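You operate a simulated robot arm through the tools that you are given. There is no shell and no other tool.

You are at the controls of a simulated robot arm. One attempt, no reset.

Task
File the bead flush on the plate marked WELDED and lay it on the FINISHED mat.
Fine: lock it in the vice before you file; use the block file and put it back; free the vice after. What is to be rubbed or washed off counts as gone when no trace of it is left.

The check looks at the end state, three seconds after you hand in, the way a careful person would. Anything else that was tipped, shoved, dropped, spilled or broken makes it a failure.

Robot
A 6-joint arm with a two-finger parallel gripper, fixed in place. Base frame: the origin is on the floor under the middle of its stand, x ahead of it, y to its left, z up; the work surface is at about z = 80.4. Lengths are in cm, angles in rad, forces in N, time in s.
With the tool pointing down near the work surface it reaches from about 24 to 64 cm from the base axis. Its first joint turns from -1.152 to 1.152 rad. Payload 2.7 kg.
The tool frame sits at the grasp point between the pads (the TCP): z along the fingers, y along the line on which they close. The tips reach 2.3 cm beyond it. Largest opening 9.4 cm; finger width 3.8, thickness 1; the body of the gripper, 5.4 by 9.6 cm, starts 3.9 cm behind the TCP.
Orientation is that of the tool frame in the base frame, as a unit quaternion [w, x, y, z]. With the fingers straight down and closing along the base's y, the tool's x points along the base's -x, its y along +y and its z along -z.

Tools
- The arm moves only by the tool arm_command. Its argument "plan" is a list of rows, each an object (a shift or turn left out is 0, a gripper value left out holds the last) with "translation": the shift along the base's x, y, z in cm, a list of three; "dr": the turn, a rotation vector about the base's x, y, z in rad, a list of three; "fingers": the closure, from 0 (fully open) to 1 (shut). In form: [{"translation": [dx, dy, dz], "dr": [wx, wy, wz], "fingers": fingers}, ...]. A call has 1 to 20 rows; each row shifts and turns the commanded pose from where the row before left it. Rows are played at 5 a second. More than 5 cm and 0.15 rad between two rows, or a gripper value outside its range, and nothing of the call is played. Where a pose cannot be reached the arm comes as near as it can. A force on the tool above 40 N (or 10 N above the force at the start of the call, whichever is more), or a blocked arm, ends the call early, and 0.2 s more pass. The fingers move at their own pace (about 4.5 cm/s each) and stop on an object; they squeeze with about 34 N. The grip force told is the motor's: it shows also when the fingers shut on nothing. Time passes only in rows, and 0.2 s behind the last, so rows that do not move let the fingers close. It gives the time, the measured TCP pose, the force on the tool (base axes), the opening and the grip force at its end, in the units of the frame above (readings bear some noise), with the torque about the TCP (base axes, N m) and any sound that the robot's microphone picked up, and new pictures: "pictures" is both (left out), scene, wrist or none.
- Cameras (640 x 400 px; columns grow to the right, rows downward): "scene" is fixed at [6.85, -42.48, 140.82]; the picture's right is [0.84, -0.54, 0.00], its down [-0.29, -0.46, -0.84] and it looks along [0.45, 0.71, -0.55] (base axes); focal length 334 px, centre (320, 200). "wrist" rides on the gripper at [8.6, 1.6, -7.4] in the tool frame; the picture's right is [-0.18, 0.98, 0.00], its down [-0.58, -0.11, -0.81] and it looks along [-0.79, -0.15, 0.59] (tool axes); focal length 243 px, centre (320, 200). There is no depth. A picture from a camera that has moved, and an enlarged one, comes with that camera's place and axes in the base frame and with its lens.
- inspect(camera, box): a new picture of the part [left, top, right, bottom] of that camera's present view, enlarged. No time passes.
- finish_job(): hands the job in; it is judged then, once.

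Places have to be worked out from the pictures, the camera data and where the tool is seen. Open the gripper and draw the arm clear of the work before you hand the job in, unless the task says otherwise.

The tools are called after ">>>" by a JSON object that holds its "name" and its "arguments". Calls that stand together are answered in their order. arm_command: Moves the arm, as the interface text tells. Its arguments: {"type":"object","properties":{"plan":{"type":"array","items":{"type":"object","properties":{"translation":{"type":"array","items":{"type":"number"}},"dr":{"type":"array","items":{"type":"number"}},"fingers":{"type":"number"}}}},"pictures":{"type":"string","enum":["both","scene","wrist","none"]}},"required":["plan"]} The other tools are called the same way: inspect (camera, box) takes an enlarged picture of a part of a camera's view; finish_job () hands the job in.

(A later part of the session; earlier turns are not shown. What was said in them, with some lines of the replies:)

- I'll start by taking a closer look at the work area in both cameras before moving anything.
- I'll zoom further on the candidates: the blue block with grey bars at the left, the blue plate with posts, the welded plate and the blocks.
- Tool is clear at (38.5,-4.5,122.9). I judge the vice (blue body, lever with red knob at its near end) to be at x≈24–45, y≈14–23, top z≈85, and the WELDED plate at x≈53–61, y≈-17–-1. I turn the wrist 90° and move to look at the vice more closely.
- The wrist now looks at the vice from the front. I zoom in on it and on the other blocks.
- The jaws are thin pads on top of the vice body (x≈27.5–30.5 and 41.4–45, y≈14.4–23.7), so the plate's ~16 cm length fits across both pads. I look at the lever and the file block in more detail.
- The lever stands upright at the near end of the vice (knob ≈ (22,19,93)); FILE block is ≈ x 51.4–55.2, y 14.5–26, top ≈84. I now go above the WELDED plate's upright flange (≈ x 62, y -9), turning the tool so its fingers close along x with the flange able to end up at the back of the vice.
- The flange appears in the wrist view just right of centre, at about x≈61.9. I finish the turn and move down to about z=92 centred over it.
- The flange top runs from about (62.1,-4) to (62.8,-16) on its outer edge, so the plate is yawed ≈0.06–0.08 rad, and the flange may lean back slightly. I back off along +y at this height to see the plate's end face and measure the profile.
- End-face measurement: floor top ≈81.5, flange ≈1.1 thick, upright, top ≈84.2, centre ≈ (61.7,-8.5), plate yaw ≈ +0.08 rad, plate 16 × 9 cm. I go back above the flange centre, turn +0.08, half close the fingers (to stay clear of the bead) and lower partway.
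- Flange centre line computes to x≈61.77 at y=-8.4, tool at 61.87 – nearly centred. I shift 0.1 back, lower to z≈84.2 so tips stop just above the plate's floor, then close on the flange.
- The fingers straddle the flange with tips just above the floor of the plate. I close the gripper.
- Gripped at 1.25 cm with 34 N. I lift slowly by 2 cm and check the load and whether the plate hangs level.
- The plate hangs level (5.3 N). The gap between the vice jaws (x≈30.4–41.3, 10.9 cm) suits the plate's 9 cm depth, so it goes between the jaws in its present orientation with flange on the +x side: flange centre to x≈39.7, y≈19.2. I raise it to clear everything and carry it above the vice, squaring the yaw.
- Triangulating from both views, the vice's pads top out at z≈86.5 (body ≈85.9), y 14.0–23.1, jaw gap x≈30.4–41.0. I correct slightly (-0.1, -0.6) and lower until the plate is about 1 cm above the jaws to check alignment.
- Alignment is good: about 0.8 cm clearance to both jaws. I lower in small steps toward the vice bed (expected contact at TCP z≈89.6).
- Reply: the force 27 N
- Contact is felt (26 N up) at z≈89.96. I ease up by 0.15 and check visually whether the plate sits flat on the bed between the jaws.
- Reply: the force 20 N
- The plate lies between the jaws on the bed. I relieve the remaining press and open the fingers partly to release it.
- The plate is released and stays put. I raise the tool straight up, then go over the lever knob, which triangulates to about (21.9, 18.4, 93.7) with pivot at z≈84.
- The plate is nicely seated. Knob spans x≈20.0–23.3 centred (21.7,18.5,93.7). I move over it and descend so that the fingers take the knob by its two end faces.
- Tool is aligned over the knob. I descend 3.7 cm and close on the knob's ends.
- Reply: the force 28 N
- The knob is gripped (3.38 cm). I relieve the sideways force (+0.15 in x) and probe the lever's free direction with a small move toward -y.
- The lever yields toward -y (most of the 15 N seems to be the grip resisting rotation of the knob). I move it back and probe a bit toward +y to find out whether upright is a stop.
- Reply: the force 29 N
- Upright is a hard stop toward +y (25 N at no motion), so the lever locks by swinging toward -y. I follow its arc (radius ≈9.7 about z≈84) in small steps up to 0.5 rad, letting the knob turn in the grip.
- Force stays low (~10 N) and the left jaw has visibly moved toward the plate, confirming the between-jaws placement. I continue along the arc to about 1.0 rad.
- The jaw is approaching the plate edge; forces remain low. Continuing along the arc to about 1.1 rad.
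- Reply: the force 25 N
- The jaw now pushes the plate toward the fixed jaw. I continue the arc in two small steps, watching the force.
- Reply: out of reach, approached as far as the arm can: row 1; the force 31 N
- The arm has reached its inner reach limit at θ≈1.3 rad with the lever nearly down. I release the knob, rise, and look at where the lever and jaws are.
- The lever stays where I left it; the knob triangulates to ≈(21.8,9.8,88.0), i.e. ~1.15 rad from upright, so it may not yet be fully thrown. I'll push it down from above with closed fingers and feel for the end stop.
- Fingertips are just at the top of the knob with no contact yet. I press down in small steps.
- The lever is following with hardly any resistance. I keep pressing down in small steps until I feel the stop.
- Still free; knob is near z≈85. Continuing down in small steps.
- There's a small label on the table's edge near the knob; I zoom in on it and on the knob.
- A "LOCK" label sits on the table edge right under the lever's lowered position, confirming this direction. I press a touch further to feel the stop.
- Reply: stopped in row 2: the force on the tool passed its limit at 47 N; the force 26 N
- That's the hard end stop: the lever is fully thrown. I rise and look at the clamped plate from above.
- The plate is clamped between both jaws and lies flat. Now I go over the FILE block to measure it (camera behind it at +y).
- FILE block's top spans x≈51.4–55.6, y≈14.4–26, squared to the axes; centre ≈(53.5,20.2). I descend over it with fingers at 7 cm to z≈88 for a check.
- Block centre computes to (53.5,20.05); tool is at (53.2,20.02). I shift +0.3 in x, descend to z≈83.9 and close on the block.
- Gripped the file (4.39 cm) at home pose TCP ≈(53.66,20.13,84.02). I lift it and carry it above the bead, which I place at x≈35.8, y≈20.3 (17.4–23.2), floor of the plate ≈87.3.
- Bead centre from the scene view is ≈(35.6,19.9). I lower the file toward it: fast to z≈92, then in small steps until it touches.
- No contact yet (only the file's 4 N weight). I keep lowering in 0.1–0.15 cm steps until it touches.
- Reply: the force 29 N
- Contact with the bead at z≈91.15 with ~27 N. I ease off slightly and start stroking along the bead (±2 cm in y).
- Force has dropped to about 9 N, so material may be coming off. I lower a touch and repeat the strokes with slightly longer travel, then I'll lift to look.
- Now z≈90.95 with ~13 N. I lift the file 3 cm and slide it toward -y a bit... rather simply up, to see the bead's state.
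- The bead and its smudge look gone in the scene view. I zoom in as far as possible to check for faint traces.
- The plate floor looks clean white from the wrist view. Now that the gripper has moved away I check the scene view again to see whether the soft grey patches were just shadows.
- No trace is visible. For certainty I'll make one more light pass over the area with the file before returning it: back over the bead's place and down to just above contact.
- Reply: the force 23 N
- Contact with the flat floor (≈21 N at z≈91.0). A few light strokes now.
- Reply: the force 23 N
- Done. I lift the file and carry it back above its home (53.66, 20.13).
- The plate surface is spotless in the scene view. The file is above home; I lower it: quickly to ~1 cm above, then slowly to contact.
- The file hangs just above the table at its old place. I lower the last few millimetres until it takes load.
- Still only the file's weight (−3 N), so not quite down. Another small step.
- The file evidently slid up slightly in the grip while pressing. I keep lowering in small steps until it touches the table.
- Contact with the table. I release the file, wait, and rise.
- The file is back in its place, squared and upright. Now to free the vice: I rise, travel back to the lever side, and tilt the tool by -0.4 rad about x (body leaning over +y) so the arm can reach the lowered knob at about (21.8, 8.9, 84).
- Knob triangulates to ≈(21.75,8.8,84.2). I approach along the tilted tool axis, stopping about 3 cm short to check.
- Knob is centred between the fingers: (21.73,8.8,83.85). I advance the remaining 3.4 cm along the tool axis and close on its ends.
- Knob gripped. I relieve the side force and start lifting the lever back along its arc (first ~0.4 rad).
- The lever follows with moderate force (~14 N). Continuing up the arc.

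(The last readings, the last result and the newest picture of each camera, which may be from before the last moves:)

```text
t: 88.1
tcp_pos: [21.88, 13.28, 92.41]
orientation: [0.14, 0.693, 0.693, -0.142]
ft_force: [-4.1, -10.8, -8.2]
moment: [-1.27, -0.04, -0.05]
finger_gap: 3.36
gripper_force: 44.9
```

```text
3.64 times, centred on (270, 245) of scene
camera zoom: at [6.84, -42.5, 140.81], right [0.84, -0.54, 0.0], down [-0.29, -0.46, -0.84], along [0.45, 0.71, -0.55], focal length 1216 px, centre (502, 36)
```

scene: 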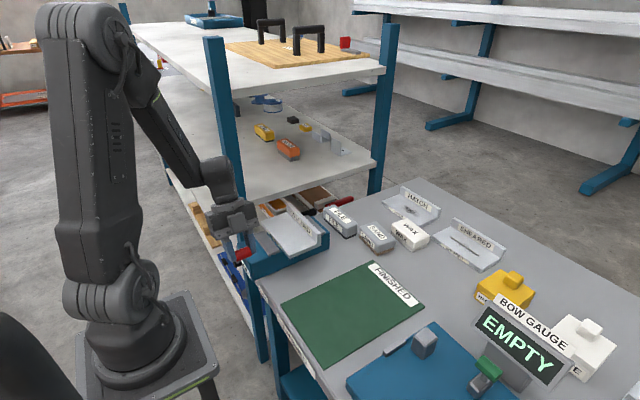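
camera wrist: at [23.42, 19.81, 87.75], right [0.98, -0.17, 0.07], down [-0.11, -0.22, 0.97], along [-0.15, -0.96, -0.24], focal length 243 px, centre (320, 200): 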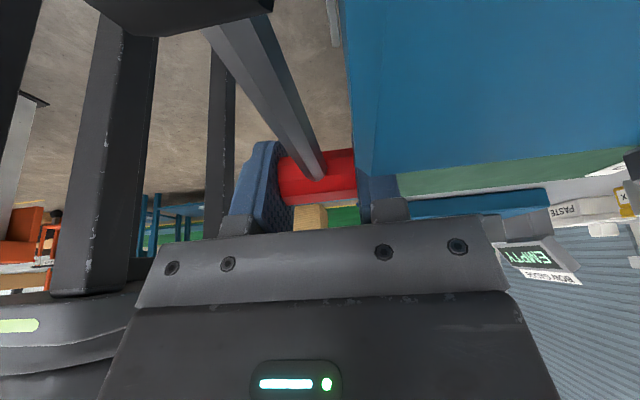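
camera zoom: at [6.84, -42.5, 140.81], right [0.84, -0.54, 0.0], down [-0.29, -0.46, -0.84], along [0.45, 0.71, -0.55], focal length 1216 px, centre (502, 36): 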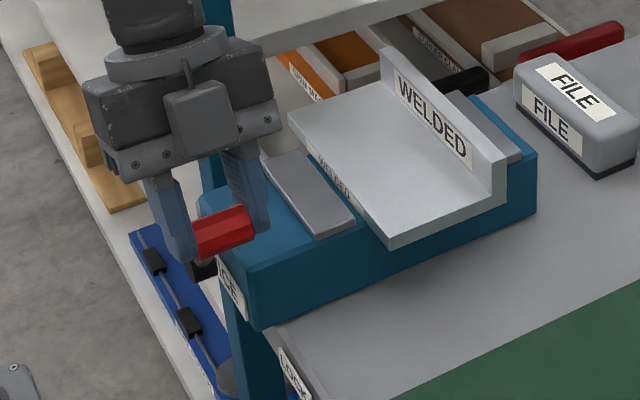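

The lever is most of the way up and the moving jaw has backed off from the plate. I continue to upright.

>>> {"name": "arm_command", "arguments": {"plan": [{"translation": [0, 0.841, 0.482]}, {"translation": [0, 0.8856, 0.395]}, {"translation": [0, 0.92, 0.3056]}, {"translation": [0, 0.9458, 0.2115]}, {"translation": [0, 0.963, 0.1164]}, {}], "pictures": "scene"}}

>>> {"name": "inspect", "arguments": {"camera": "scene", "box": [200, 190, 340, 300]}}

```text
t: 89.5
tcp_pos: [21.77, 17.96, 94.15]
orientation: [0.14, 0.692, 0.693, -0.142]
ft_force: [-2.3, -12.2, 7.4]
moment: [-1.1, -0.27, 0.06]
finger_gap: 3.39
gripper_force: 44.6
```

scene: 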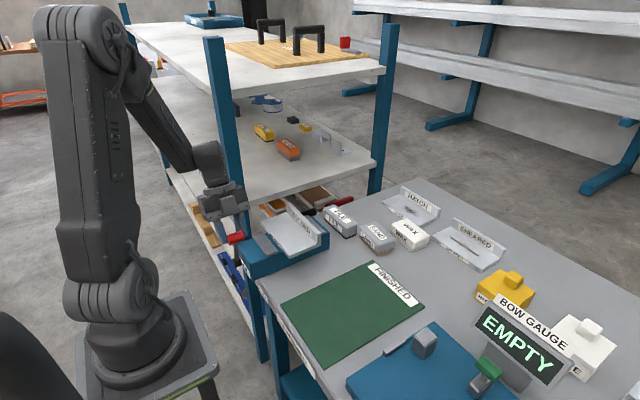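

```text
3.64 times, centred on (270, 245) of scene
camera zoom: at [6.84, -42.51, 140.81], right [0.84, -0.54, 0.0], down [-0.29, -0.46, -0.84], along [0.45, 0.71, -0.55], focal length 1216 px, centre (502, 36)
```

zoom: 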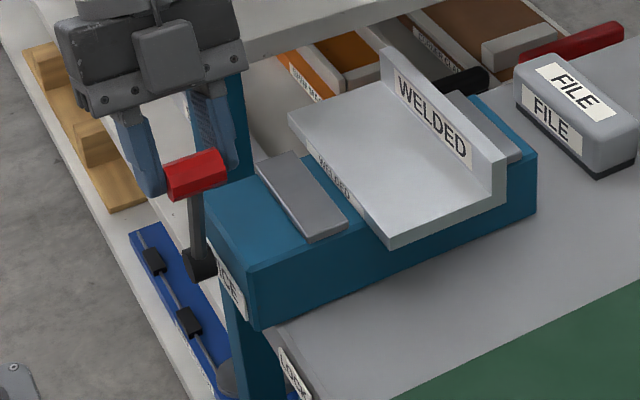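

Nearly upright. I bring it the last 0.8 cm to the upright stop.

>>> {"name": "arm_command", "arguments": {"plan": [{"translation": [0, 0.4, 0.0]}, {"translation": [0, 0.3, 0.0]}, {"translation": [0, 0.15, 0]}, {}], "pictures": "scene"}}

>>> {"name": "inspect", "arguments": {"camera": "scene", "box": [215, 215, 265, 285]}}

```text
t: 90.5
tcp_pos: [21.81, 18.71, 94.04]
orientation: [0.14, 0.693, 0.692, -0.143]
ft_force: [-7.2, -13.4, 22.7]
moment: [-1.35, -0.07, -0.11]
finger_gap: 3.38
gripper_force: 44.7
```

scene: 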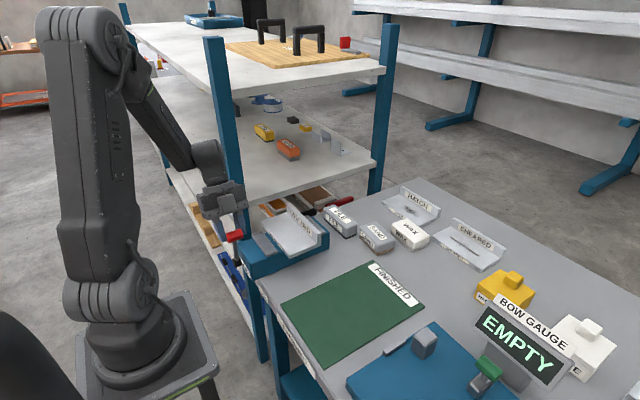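

```text
5.71 times, centred on (240, 250) of scene
camera zoom: at [6.82, -42.53, 140.8], right [0.84, -0.54, 0.0], down [-0.29, -0.46, -0.84], along [0.45, 0.71, -0.55], focal length 1911 px, centre (777, -86)
```

zoom: 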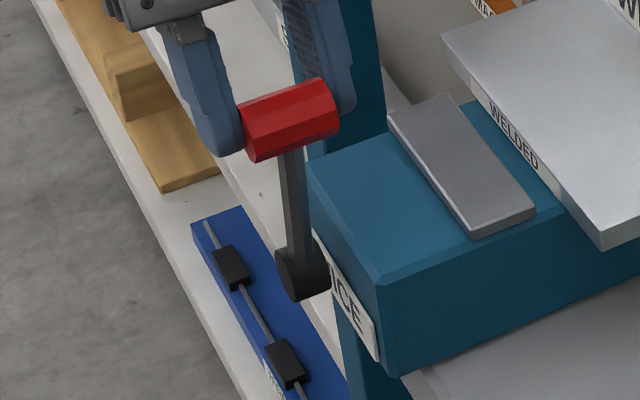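

The lever has slipped in the grip: the knob is still ~2 cm short of upright (knob ≈ y 16.6). I open, back off along the tool axis, straighten the tool and then push the knob to its upright stop with closed fingers from the -y side.

>>> {"name": "arm_command", "arguments": {"plan": [{"fingers": 0.5}, {"fingers": 0.35}, {"translation": [0, 0.78, 1.84]}, {"translation": [0, 1.17, 2.76]}, {"translation": [0, 0.8, 2.5], "dr": [0.1333, 0, 0]}, {"translation": [0, -2, 0.5], "dr": [0.1333, 0, 0], "fingers": 1.0}, {"translation": [0, -3, 0], "dr": [0.1334, 0, 0]}, {"translation": [0, -3, 0]}, {}]}}

>>> {"name": "inspect", "arguments": {"camera": "wrist", "box": [160, 0, 480, 200]}}

>>> {"name": "inspect", "arguments": {"camera": "scene", "box": [215, 215, 265, 285]}}

```text
t: 92.5
tcp_pos: [21.79, 13.71, 101.54]
orientation: [-0.001, 0.707, 0.708, 0.0]
ft_force: [0.0, -0.2, 0.1]
moment: [0.01, -0.03, -0.01]
finger_gap: 0.0
gripper_force: 30.0
camera wrist: at [23.38, 22.27, 108.94], right [0.98, -0.18, 0.0], down [-0.11, -0.58, 0.81], along [-0.15, -0.79, -0.59], focal length 243 px, centre (320, 200)
```

scene: 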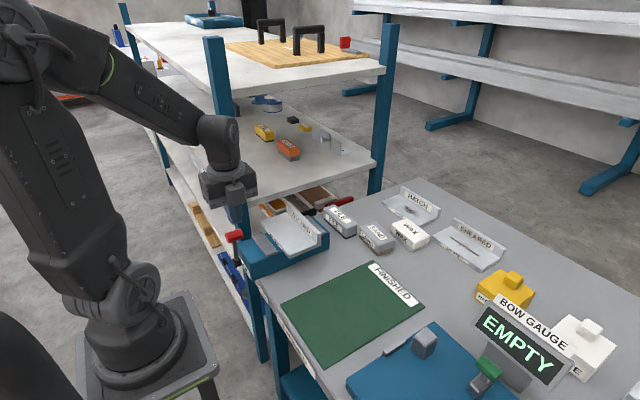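
wrist: 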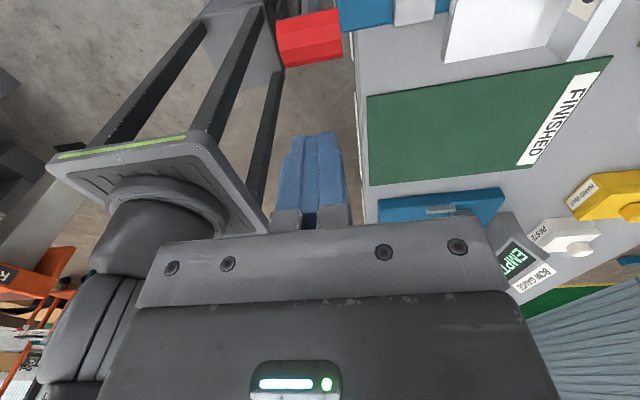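

```text
2.00 times, centred on (320, 100) of wrist
camera zoom: at [23.38, 22.27, 108.94], right [0.98, -0.18, 0.0], down [-0.11, -0.58, 0.81], along [-0.15, -0.79, -0.59], focal length 485 px, centre (320, 400)
```

zoom: 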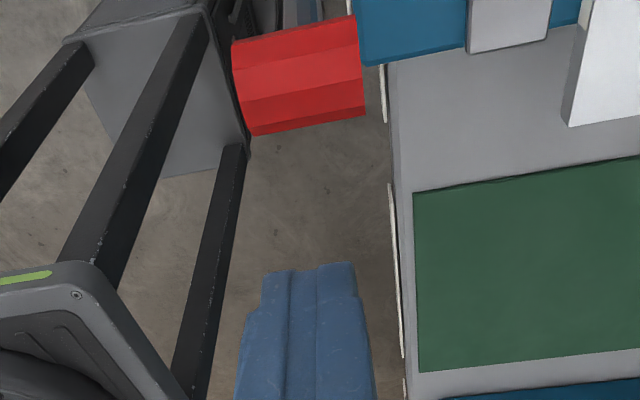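

```text
5.71 times, centred on (240, 250) of scene
camera zoom: at [6.85, -42.49, 140.82], right [0.84, -0.54, 0.0], down [-0.29, -0.46, -0.84], along [0.45, 0.71, -0.55], focal length 1911 px, centre (777, -86)
```

zoom: 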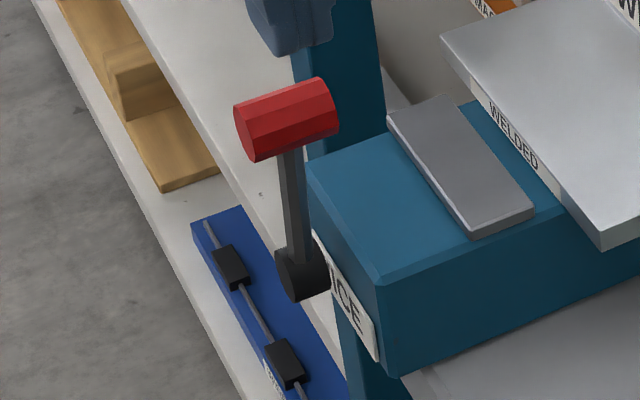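

Knob is at (21.8,16.8,93.5). I go down on its -y side (y≈12.4) with closed fingers and push +y toward the stop.

>>> {"name": "arm_command", "arguments": {"plan": [{"translation": [0, -1.3, 0]}, {"translation": [0, 0, -2.5]}, {"translation": [0, 0, -2.5]}, {"translation": [0, 0, -1.6]}, {}, {"translation": [0, 0.5, 0]}, {"translation": [0, 0.5, 0]}, {"translation": [0, 0.5, 0]}, {"translation": [0, 0.5, 0]}, {"translation": [0, 0.4, 0]}, {}], "pictures": "scene"}}

>>> {"name": "inspect", "arguments": {"camera": "scene", "box": [215, 215, 265, 285]}}

```text
t: 94.9
tcp_pos: [21.84, 14.75, 95.05]
orientation: [-0.001, 0.707, 0.707, 0.001]
ft_force: [0.0, -0.5, 0.8]
moment: [-0.04, -0.01, 0.01]
finger_gap: 0.0
gripper_force: 34.0
```

scene: 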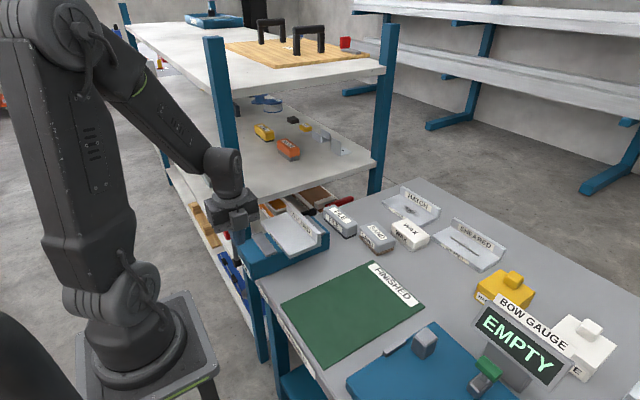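

```text
5.71 times, centred on (240, 250) of scene
camera zoom: at [6.85, -42.48, 140.82], right [0.84, -0.54, 0.0], down [-0.29, -0.46, -0.84], along [0.45, 0.71, -0.55], focal length 1911 px, centre (777, -86)
```

zoom: 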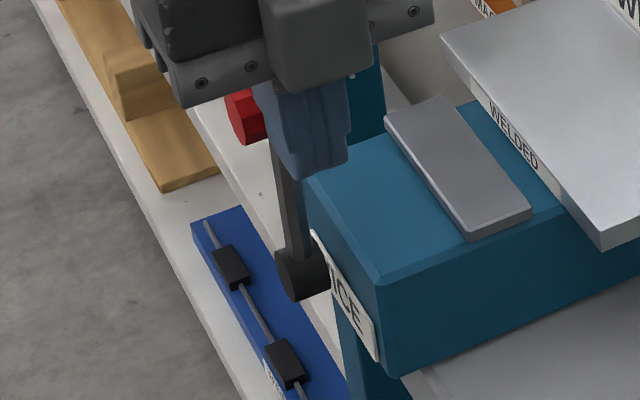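

The lever follows with no resistance. I continue pushing toward +y until the stop is felt.

>>> {"name": "arm_command", "arguments": {"plan": [{"translation": [0, 0.3, 0]}, {"translation": [0, 0.3, 0]}, {"translation": [0, 0.2, 0]}, {"translation": [0, 0.15, 0]}, {}], "pictures": "scene"}}

>>> {"name": "inspect", "arguments": {"camera": "scene", "box": [215, 215, 265, 285]}}

```text
t: 96.1
tcp_pos: [21.87, 15.56, 94.77]
orientation: [0.0, 0.707, 0.707, -0.002]
ft_force: [7.1, -19.1, -2.1]
moment: [-0.3, -0.14, -0.17]
finger_gap: 0.03
gripper_force: 33.9
```

scene: 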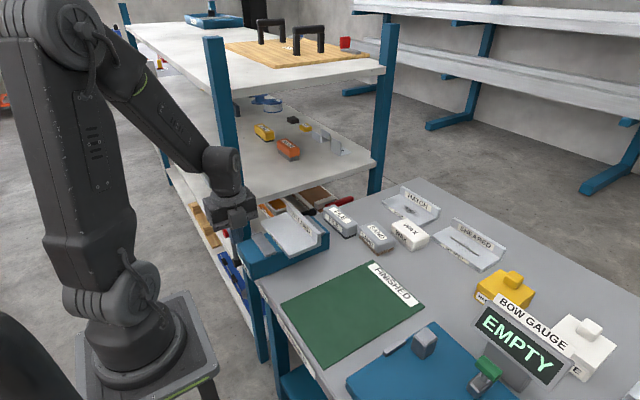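

```text
5.71 times, centred on (240, 250) of scene
camera zoom: at [6.87, -42.53, 140.8], right [0.84, -0.54, 0.0], down [-0.29, -0.46, -0.84], along [0.45, 0.71, -0.55], focal length 1911 px, centre (777, -86)
```

zoom: 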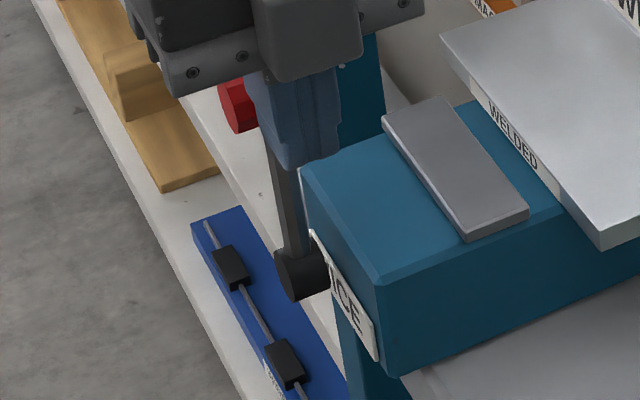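

The stop is reached at upright (−19 N) and the moving jaw is back in its original open position. I back away, rise, and go above the plate's flange.

>>> {"name": "arm_command", "arguments": {"plan": [{"translation": [0, -1.0, 0]}, {"translation": [0, -1.0, 0]}, {"translation": [0, 0, 3.0]}, {"translation": [0, 0, 4.0]}, {"translation": [3, 1, 0], "fingers": 0.55}, {"translation": [4, 1, 0]}, {"translation": [4, 1, 0]}, {"translation": [4, 1, 0]}, {"translation": [3.7, 1, 0]}, {}]}}

>>> {"name": "inspect", "arguments": {"camera": "wrist", "box": [160, 0, 480, 200]}}

>>> {"name": "inspect", "arguments": {"camera": "scene", "box": [210, 200, 340, 290]}}

```text
t: 98.3
tcp_pos: [40.45, 18.48, 101.9]
orientation: [-0.001, 0.707, 0.707, 0.0]
ft_force: [0.4, 0.1, 0.1]
moment: [0.03, 0.01, -0.04]
finger_gap: 4.23
gripper_force: 0.1
camera wrist: at [42.14, 27.07, 109.41], right [0.98, -0.18, 0.0], down [-0.11, -0.58, 0.81], along [-0.15, -0.79, -0.59], focal length 243 px, centre (320, 200)
```

scene: 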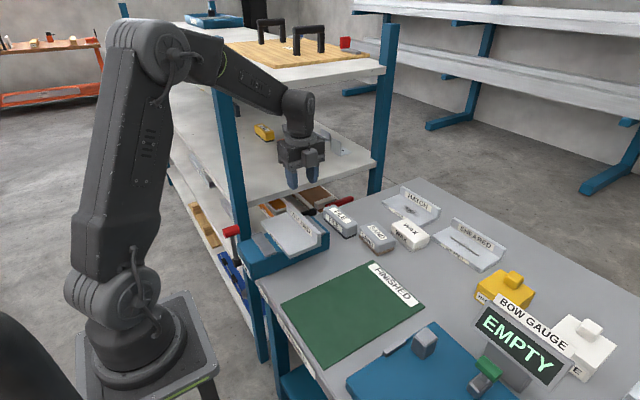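
wrist: 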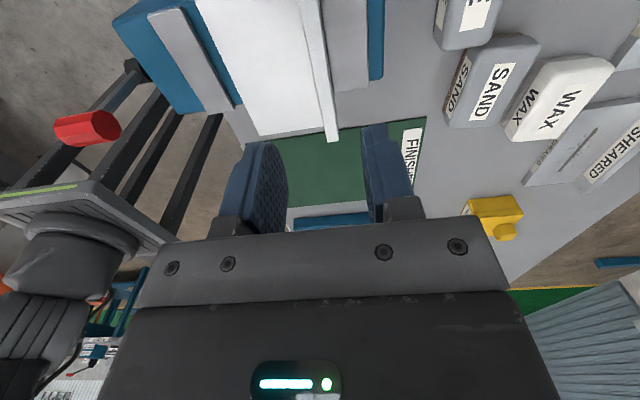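

```text
2.00 times, centred on (320, 100) of wrist
camera zoom: at [42.14, 27.07, 109.41], right [0.98, -0.18, 0.0], down [-0.11, -0.58, 0.81], along [-0.15, -0.79, -0.59], focal length 485 px, centre (320, 400)
```

zoom: 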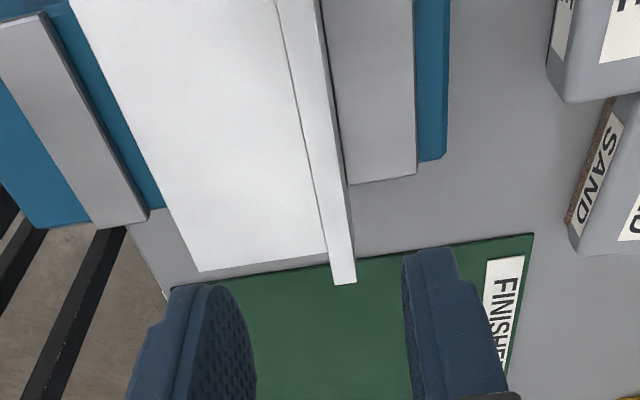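

```text
4.44 times, centred on (275, 245) of scene
camera zoom: at [6.85, -42.48, 140.82], right [0.84, -0.54, 0.0], down [-0.29, -0.46, -0.84], along [0.45, 0.71, -0.55], focal length 1486 px, centre (520, 0)
```

zoom: 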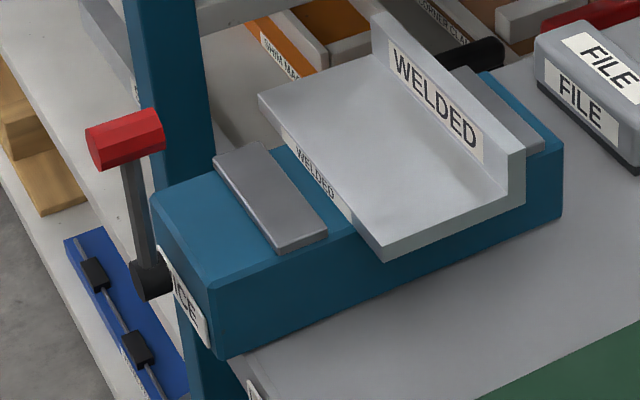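

The vice is open again with the lever upright. Flange centre computes to (40.45,18.6); tool at (40.54,18.47). I descend to straddle the flange.

>>> {"name": "arm_command", "arguments": {"plan": [{"translation": [-0.05, 0.1, -3]}, {"translation": [0, 0, -4]}, {"translation": [0, 0, -3]}, {"translation": [0, 0, -1.2]}, {"translation": [0, 0, -0.7]}, {}]}}

>>> {"name": "inspect", "arguments": {"camera": "scene", "box": [230, 190, 340, 270]}}

>>> {"name": "inspect", "arguments": {"camera": "wrist", "box": [160, 0, 480, 220]}}

```text
t: 99.7
tcp_pos: [40.48, 18.59, 90.03]
orientation: [0.0, 0.707, 0.708, 0.0]
ft_force: [0.2, -0.2, 0.7]
moment: [0.0, -0.01, 0.01]
finger_gap: 4.24
gripper_force: 0.0
camera wrist: at [42.04, 27.22, 97.42], right [0.98, -0.18, 0.0], down [-0.11, -0.58, 0.81], along [-0.15, -0.79, -0.59], focal length 243 px, centre (320, 200)
```

scene: 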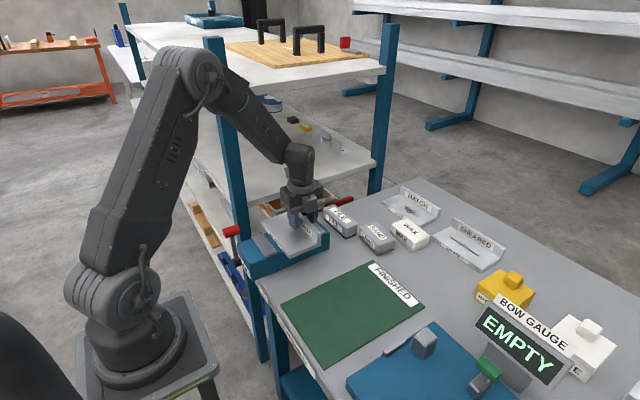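
wrist: 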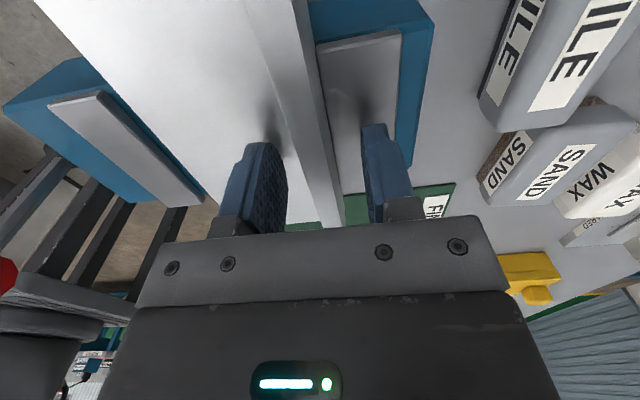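

```text
5.00 times, centred on (285, 230) of scene
camera zoom: at [6.85, -42.48, 140.82], right [0.84, -0.54, 0.0], down [-0.29, -0.46, -0.84], along [0.45, 0.71, -0.55], focal length 1672 px, centre (495, 50)
```

zoom: 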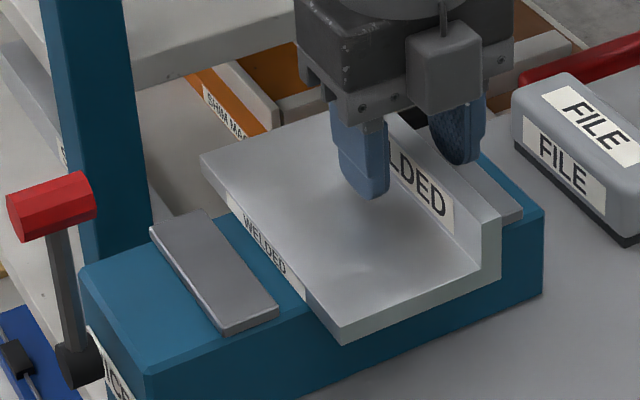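

```text
1.82 times, centred on (320, 110) of wrist
camera zoom: at [42.04, 27.22, 97.42], right [0.98, -0.18, 0.0], down [-0.11, -0.58, 0.81], along [-0.15, -0.79, -0.59], focal length 441 px, centre (320, 364)
```

zoom: 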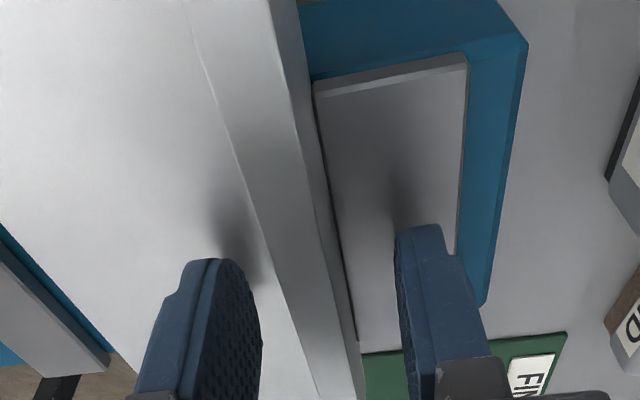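

The fingers straddle the flange and the surface is clean. I close on the flange and lift gently.

>>> {"name": "arm_command", "arguments": {"plan": [{"fingers": 0.75}, {"fingers": 1.0}, {"fingers": 1.0}, {"fingers": 1.0}, {"fingers": 1.0}, {"translation": [0, 0, 0.4]}, {"translation": [0, 0, 0.6]}, {"translation": [0, 0, 1.0]}, {}]}}

>>> {"name": "inspect", "arguments": {"camera": "scene", "box": [230, 190, 340, 270]}}

```text
t: 101.7
tcp_pos: [40.5, 18.63, 92.02]
orientation: [-0.001, 0.707, 0.707, 0.0]
ft_force: [-0.8, 0.2, -5.9]
moment: [-0.01, -0.2, -0.02]
finger_gap: 1.2
gripper_force: 33.9
camera wrist: at [42.14, 27.29, 99.5], right [0.98, -0.18, 0.0], down [-0.11, -0.58, 0.81], along [-0.15, -0.79, -0.59], focal length 243 px, centre (320, 200)
```

scene: 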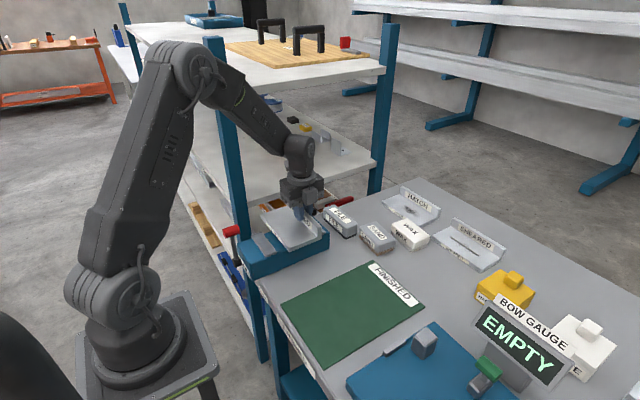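
wrist: 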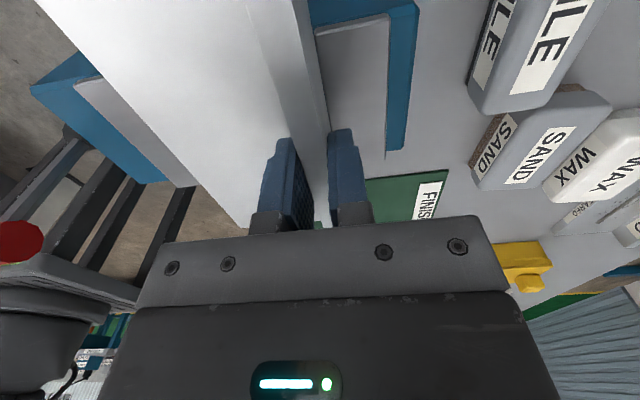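

```text
5.00 times, centred on (285, 230) of scene
camera zoom: at [6.86, -42.48, 140.82], right [0.84, -0.54, 0.0], down [-0.29, -0.46, -0.84], along [0.45, 0.71, -0.55], focal length 1672 px, centre (495, 50)
```

zoom: 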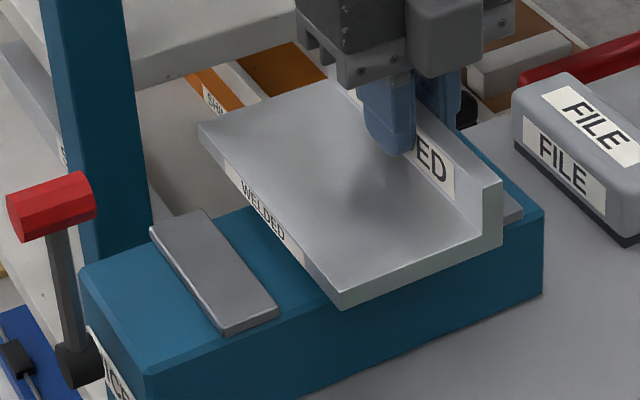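

The plate is lifted level (5.9 N). The mat spans x≈26.1–52.4, y≈-13.6–4.1; turning the plate 90° gives the best margins, so I raise it and carry it, rotating +90°, to have the plate centre over ≈(38,-4.75).

>>> {"name": "arm_command", "arguments": {"plan": [{"translation": [0, 0, 2]}, {"translation": [0, 0, 2.5]}, {"translation": [0, 0, 2.5]}, {"translation": [-0.22, -1.77, 0], "dr": [0, 0, 0.1428]}, {"translation": [-0.22, -1.77, 0], "dr": [0, 0, 0.1428]}, {"translation": [-0.22, -1.77, 0], "dr": [0, 0, 0.1428]}, {"translation": [-0.22, -1.77, 0], "dr": [0, 0, 0.1428]}, {"translation": [-0.22, -1.77, 0], "dr": [0, 0, 0.1428]}, {"translation": [-0.22, -1.77, 0], "dr": [0, 0, 0.1428]}, {"translation": [-0.22, -1.77, 0], "dr": [0, 0, 0.1428]}, {"translation": [-0.22, -1.77, 0], "dr": [0, 0, 0.1428]}, {"translation": [-0.22, -1.77, 0], "dr": [0, 0, 0.1428]}, {"translation": [-0.22, -1.77, 0], "dr": [0, 0, 0.1428]}, {"translation": [-0.22, -1.8, 0], "dr": [0, 0, 0.1428]}, {}]}}

>>> {"name": "inspect", "arguments": {"camera": "scene", "box": [240, 190, 460, 380]}}

```text
t: 104.9
tcp_pos: [38.19, -0.76, 99.06]
orientation: [0.0, -0.001, 1.0, 0.0]
ft_force: [0.3, 0.7, -6.3]
moment: [0.19, 0.01, 0.04]
finger_gap: 1.21
gripper_force: 34.2
camera wrist: at [29.47, 0.77, 106.45], right [0.18, 0.98, 0.0], down [0.58, -0.11, 0.81], along [0.79, -0.15, -0.59], focal length 243 px, centre (320, 200)
```

scene: 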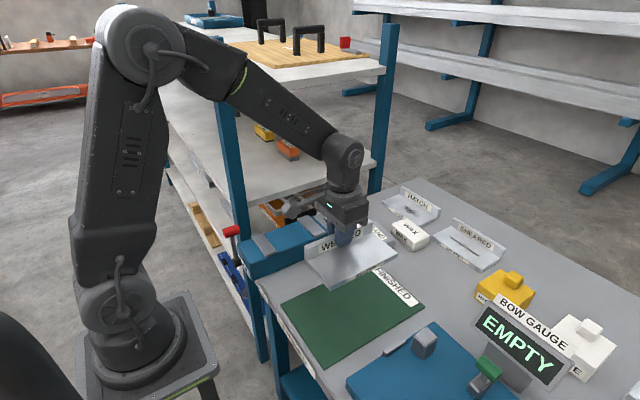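
wrist: 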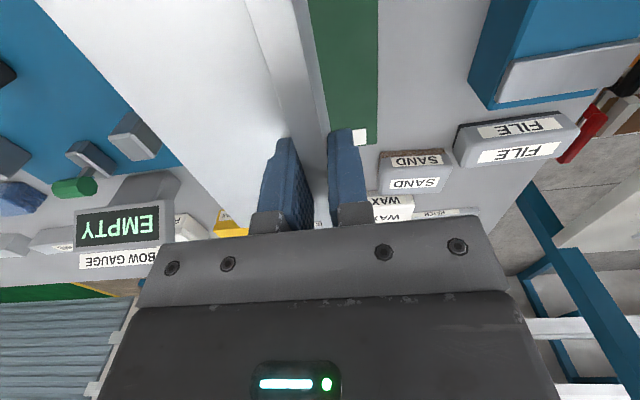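

```text
2.11 times, centred on (350, 285) of scene
camera zoom: at [6.86, -42.49, 140.82], right [0.84, -0.54, 0.0], down [-0.29, -0.46, -0.84], along [0.45, 0.71, -0.55], focal length 704 px, centre (257, 21)
```

zoom: 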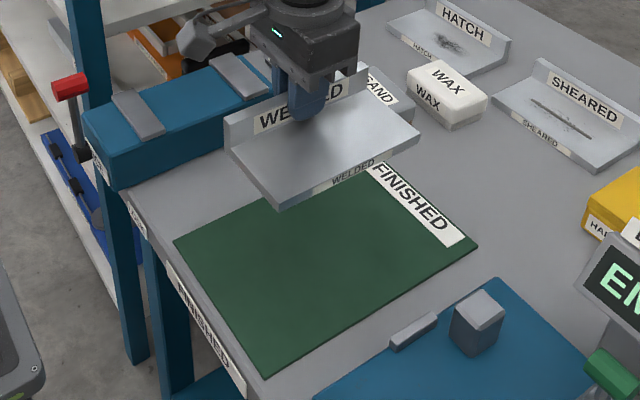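

Plate is over the mat (x≈30–46, y≈-9.3–-0.2), level. I lower it: to ~1.5 cm above first.

>>> {"name": "arm_command", "arguments": {"plan": [{"translation": [-0.2, 0, -3]}, {"translation": [0, 0, -3.5]}, {"translation": [0, 0, -3.5]}, {"translation": [0, 0, -2.5]}, {"translation": [0, 0, -0.8]}, {}]}}

>>> {"name": "inspect", "arguments": {"camera": "scene", "box": [250, 220, 450, 380]}}

```text
t: 106.3
tcp_pos: [37.97, -0.65, 85.57]
orientation: [0.0, -0.001, 1.0, 0.0]
ft_force: [0.1, -0.4, -5.6]
moment: [0.17, 0.0, -0.01]
finger_gap: 1.19
gripper_force: 33.6
camera wrist: at [29.31, 0.82, 93.0], right [0.18, 0.98, 0.0], down [0.58, -0.11, 0.81], along [0.79, -0.15, -0.59], focal length 243 px, centre (320, 200)
```

scene: 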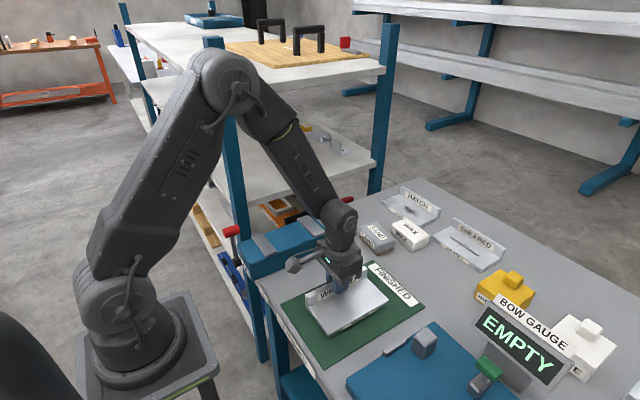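
wrist: 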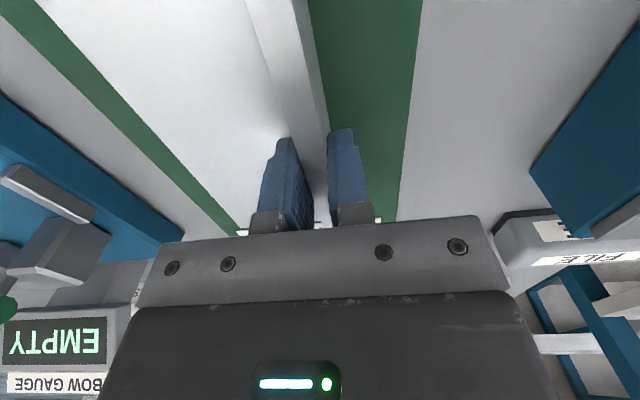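

```text
2.50 times, centred on (350, 300) of scene
camera zoom: at [6.86, -42.49, 140.82], right [0.84, -0.54, 0.0], down [-0.29, -0.46, -0.84], along [0.45, 0.71, -0.55], focal length 836 px, centre (245, -50)
```

zoom: 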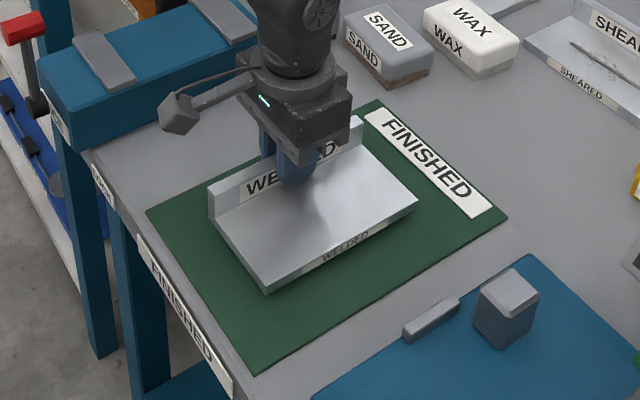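

The plate is nicely inside the mat's outline. I lower the last centimetre slowly until contact.

>>> {"name": "arm_command", "arguments": {"plan": [{"translation": [0, 0, -0.5]}, {"translation": [0, 0, -0.3]}, {"translation": [0, 0, -0.15]}, {}], "pictures": "none"}}

```text
t: 107.3
tcp_pos: [37.83, -0.69, 84.69]
orientation: [-0.001, 0.0, 1.0, 0.0]
ft_force: [0.1, 0.1, -6.1]
moment: [0.19, 0.01, -0.01]
finger_gap: 1.19
gripper_force: 34.1
```

>>> {"name": "arm_command", "arguments": {"plan": [{"translation": [0, 0, -0.12]}, {"translation": [0, 0, -0.1]}, {}], "pictures": "none"}}

```text
t: 108.1
tcp_pos: [37.88, -0.76, 84.55]
orientation: [-0.001, 0.0, 1.0, 0.0]
ft_force: [-0.6, -0.3, -6.0]
moment: [0.17, 0.0, 0.02]
finger_gap: 1.18
gripper_force: 34.3
```

Still hanging (−6 N). A few more small steps.

>>> {"name": "arm_command", "arguments": {"plan": [{"translation": [0, 0, -0.1]}, {"translation": [0, 0, -0.08]}, {}], "pictures": "none"}}

```text
t: 108.9
tcp_pos: [37.9, -0.84, 84.49]
orientation: [0.001, -0.001, 1.0, -0.002]
ft_force: [-6.1, 6.6, 19.3]
moment: [0.14, 0.76, -0.11]
finger_gap: 1.17
gripper_force: 34.2
```

Contact with the mat (19 N). I ease up slightly, open the fingers, and rise straight up.

>>> {"name": "arm_command", "arguments": {"plan": [{"translation": [0, 0, 0.08]}, {}, {"fingers": 0.9}, {"fingers": 0.7}, {"fingers": 0.55}, {"fingers": 0.55}, {"translation": [0, 0, 1.0]}, {"translation": [0, 0, 3]}, {"translation": [0, 0, 4]}, {"translation": [0, 0, 4]}, {"translation": [0, 0, 4]}, {}]}}

>>> {"name": "inspect", "arguments": {"camera": "scene", "box": [250, 220, 450, 380]}}

>>> {"name": "inspect", "arguments": {"camera": "wrist", "box": [100, 0, 500, 220]}}

```text
t: 111.5
tcp_pos: [38.01, -0.64, 100.46]
orientation: [0.0, 0.0, 1.0, -0.001]
ft_force: [-0.3, 0.9, 0.8]
moment: [-0.03, 0.0, -0.02]
finger_gap: 4.23
gripper_force: 0.1
camera wrist: at [29.41, 0.8, 107.84], right [0.18, 0.98, 0.0], down [0.58, -0.11, 0.81], along [0.79, -0.15, -0.59], focal length 243 px, centre (320, 200)
```

scene: 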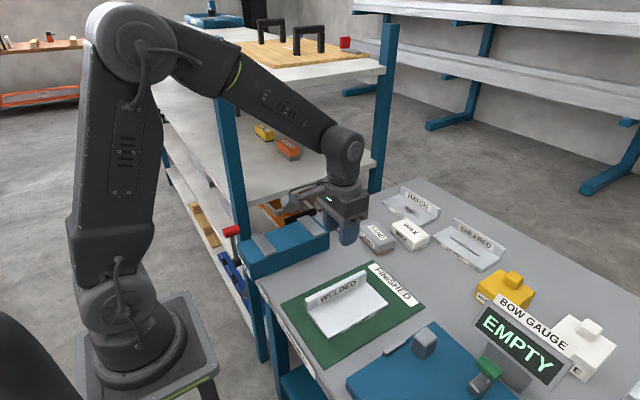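
wrist: 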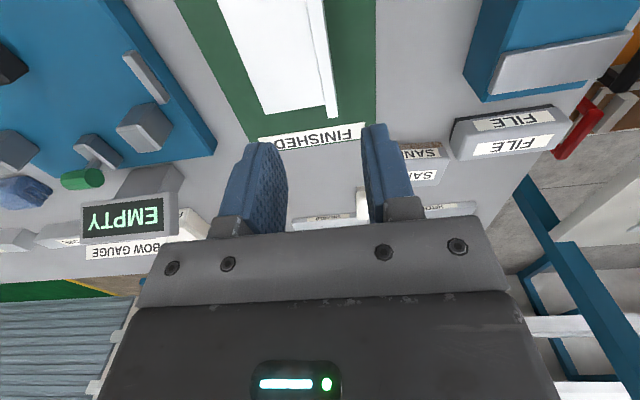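

```text
2.50 times, centred on (350, 300) of scene
camera zoom: at [6.85, -42.48, 140.82], right [0.84, -0.54, 0.0], down [-0.29, -0.46, -0.84], along [0.45, 0.71, -0.55], focal length 836 px, centre (245, -50)
```

zoom: 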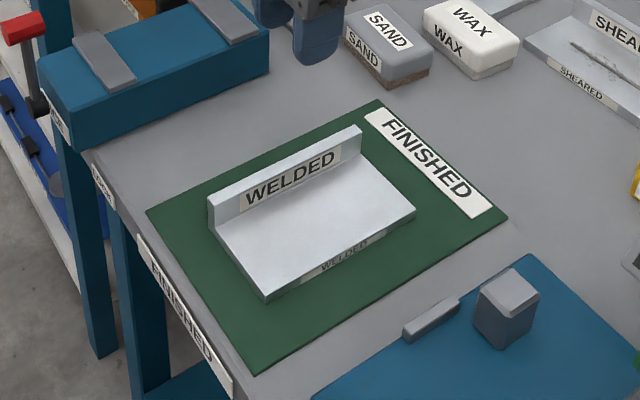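

```text
1.60 times, centred on (300, 110) of wrist
camera zoom: at [29.41, 0.8, 107.84], right [0.18, 0.98, 0.0], down [0.58, -0.11, 0.81], along [0.79, -0.15, -0.59], focal length 388 px, centre (352, 344)
```

zoom: 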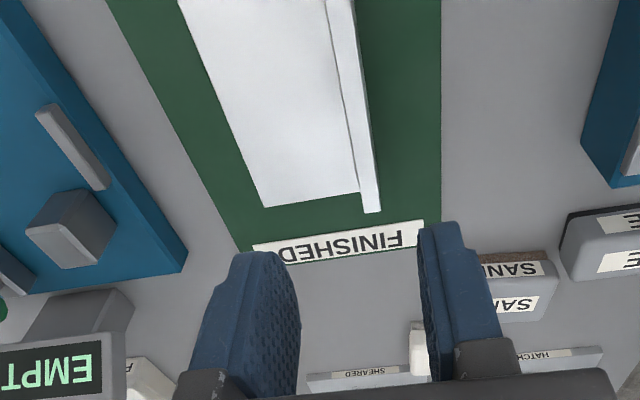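

The plate lies flat inside the mat. I check closely the plate surface, the vice lever and the file, and move the arm up to its starting height with the gripper open.

>>> {"name": "inspect", "arguments": {"camera": "scene", "box": [305, 260, 395, 345]}}

>>> {"name": "arm_command", "arguments": {"plan": [{"translation": [0, 0, 4], "fingers": 0.0}, {"translation": [0, 0, 5], "fingers": 0.0}, {"translation": [0, 0, 5]}, {"translation": [0, -1, 5]}, {"translation": [0, -2, 3]}, {}]}}

>>> {"name": "inspect", "arguments": {"camera": "scene", "box": [215, 190, 415, 340]}}

>>> {"name": "inspect", "arguments": {"camera": "wrist", "box": [160, 0, 480, 200]}}

```text
4.71 times, centred on (350, 302) of scene
camera zoom: at [6.85, -42.48, 140.82], right [0.84, -0.54, 0.0], down [-0.29, -0.46, -0.84], along [0.45, 0.71, -0.55], focal length 1574 px, centre (179, -282)
```

zoom: 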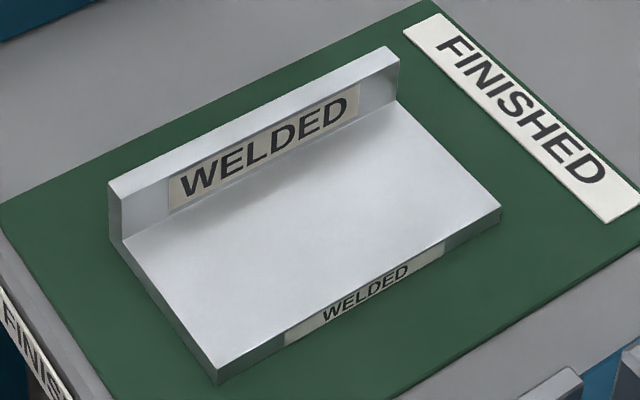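

```text
refused: row 4 steps farther than a row can; nothing moved
```

```text
2.67 times, centred on (315, 265) of scene
camera zoom: at [6.85, -42.48, 140.82], right [0.84, -0.54, 0.0], down [-0.29, -0.46, -0.84], along [0.45, 0.71, -0.55], focal length 892 px, centre (333, 27)
```

zoom: 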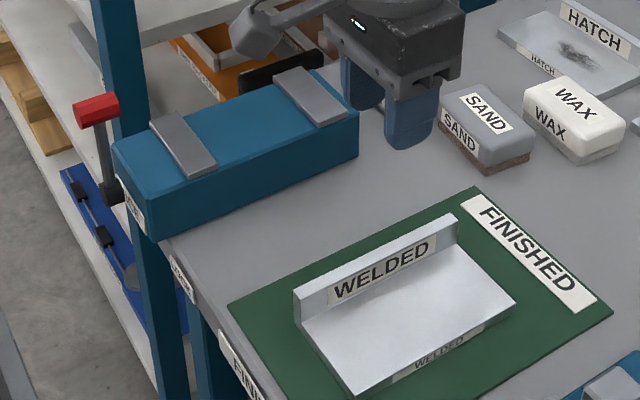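

```text
2.00 times, centred on (320, 100) of wrist
camera zoom: at [29.41, 0.8, 107.84], right [0.18, 0.98, 0.0], down [0.58, -0.11, 0.81], along [0.79, -0.15, -0.59], focal length 485 px, centre (320, 400)
```

zoom: 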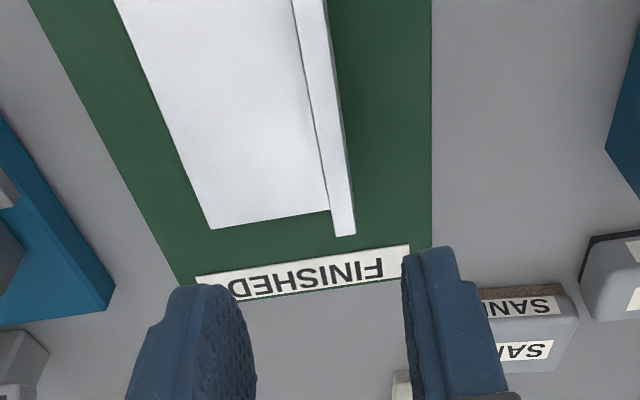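

The plate is spotless on the mat, the vice is open with its lever upright; my retreat was refused because one row was slightly over 5 cm. I resend it with smaller steps.

>>> {"name": "arm_command", "arguments": {"plan": [{"translation": [0, 0, 4], "fingers": 0.0}, {"translation": [0, 0, 4], "fingers": 0.0}, {"translation": [0, 0, 4]}, {"translation": [0, -1, 4]}, {"translation": [0, -2, 4]}, {"translation": [0, 0, 2]}, {}]}}

>>> {"name": "inspect", "arguments": {"camera": "scene", "box": [215, 180, 515, 360]}}

>>> {"name": "inspect", "arguments": {"camera": "scene", "box": [215, 200, 365, 290]}}

```text
t: 113.1
tcp_pos: [37.92, -4.13, 122.38]
orientation: [0.0, 0.0, 1.0, -0.001]
ft_force: [0.1, -0.5, 0.9]
moment: [0.03, 0.01, 0.02]
finger_gap: 9.39
gripper_force: 0.1
camera wrist: at [29.23, -2.46, 129.88], right [0.18, 0.98, 0.0], down [0.58, -0.11, 0.81], along [0.79, -0.15, -0.59], focal length 243 px, centre (320, 200)
```

scene: 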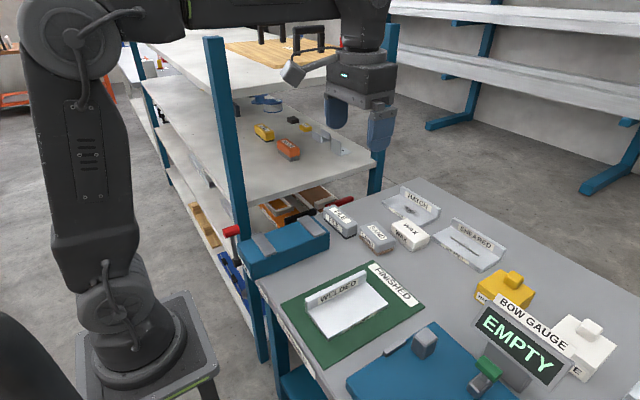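
wrist: 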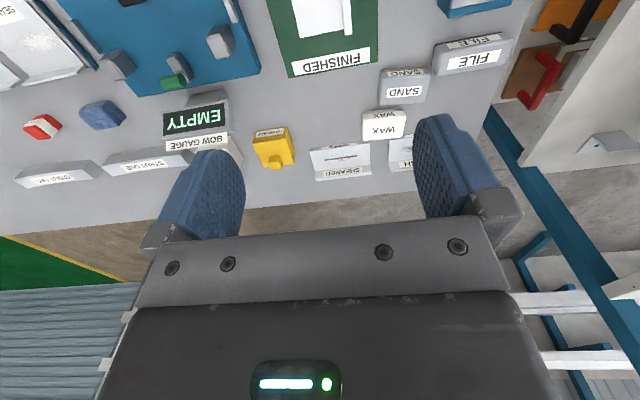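

```text
2.13 times, centred on (365, 270) of scene
camera zoom: at [6.85, -42.49, 140.82], right [0.84, -0.54, 0.0], down [-0.29, -0.46, -0.84], along [0.45, 0.71, -0.55], focal length 714 px, centre (224, 51)
```

zoom: 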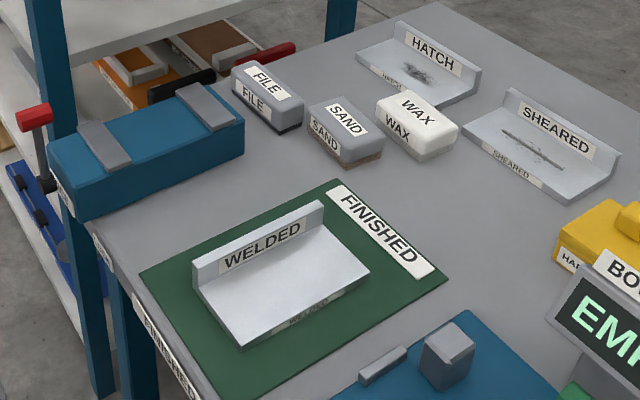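

```text
4.27 times, centred on (290, 245) of scene
camera zoom: at [6.85, -42.49, 140.82], right [0.84, -0.54, 0.0], down [-0.29, -0.46, -0.84], along [0.45, 0.71, -0.55], focal length 1427 px, centre (448, 8)
```

zoom: 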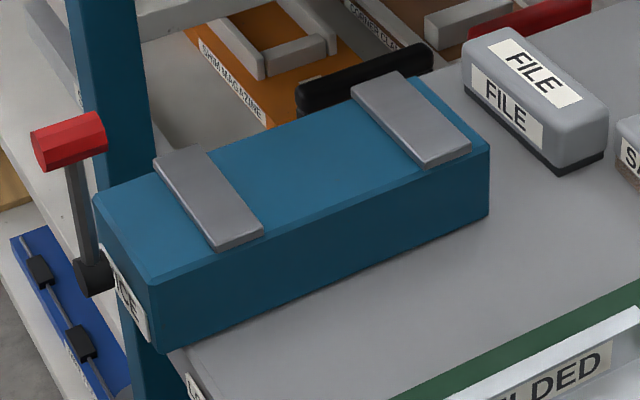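

Everything checks out: the bead is gone without trace and the plate lies flat on the FINISHED mat. The file is back in its place, the vice is empty with its lever upright as at the start, and the arm is clear with the gripper open. I hand the job in.

>>> {"name": "finish_job", "arguments": {}}

```text
The job is handed in.
```

I filed the bead off the WELDED plate and laid the plate flat on the FINISHED mat, then handed the job in. I have not seen the result of the check.

- **Filing:** I clamped the plate between the vice jaws and threw the lever fully to LOCK before filing. I then ran the block file over the bead and made one extra light pass. Close-up pictures from both cameras show no trace of the bead or the dark smudge around it.
- **File:** The block file is back in its place, upright and square, about 0.15 cm from where it stood.
- **Vice:** It is empty and open, with the lever back at its upright stop.
- **Plate on the mat:** It lies fully inside the mat's edges, turned 90° from how it lay on the table so it has more room on each side.

Nothing else looks moved in the final pictures. The gripper is open and the arm is raised clear.
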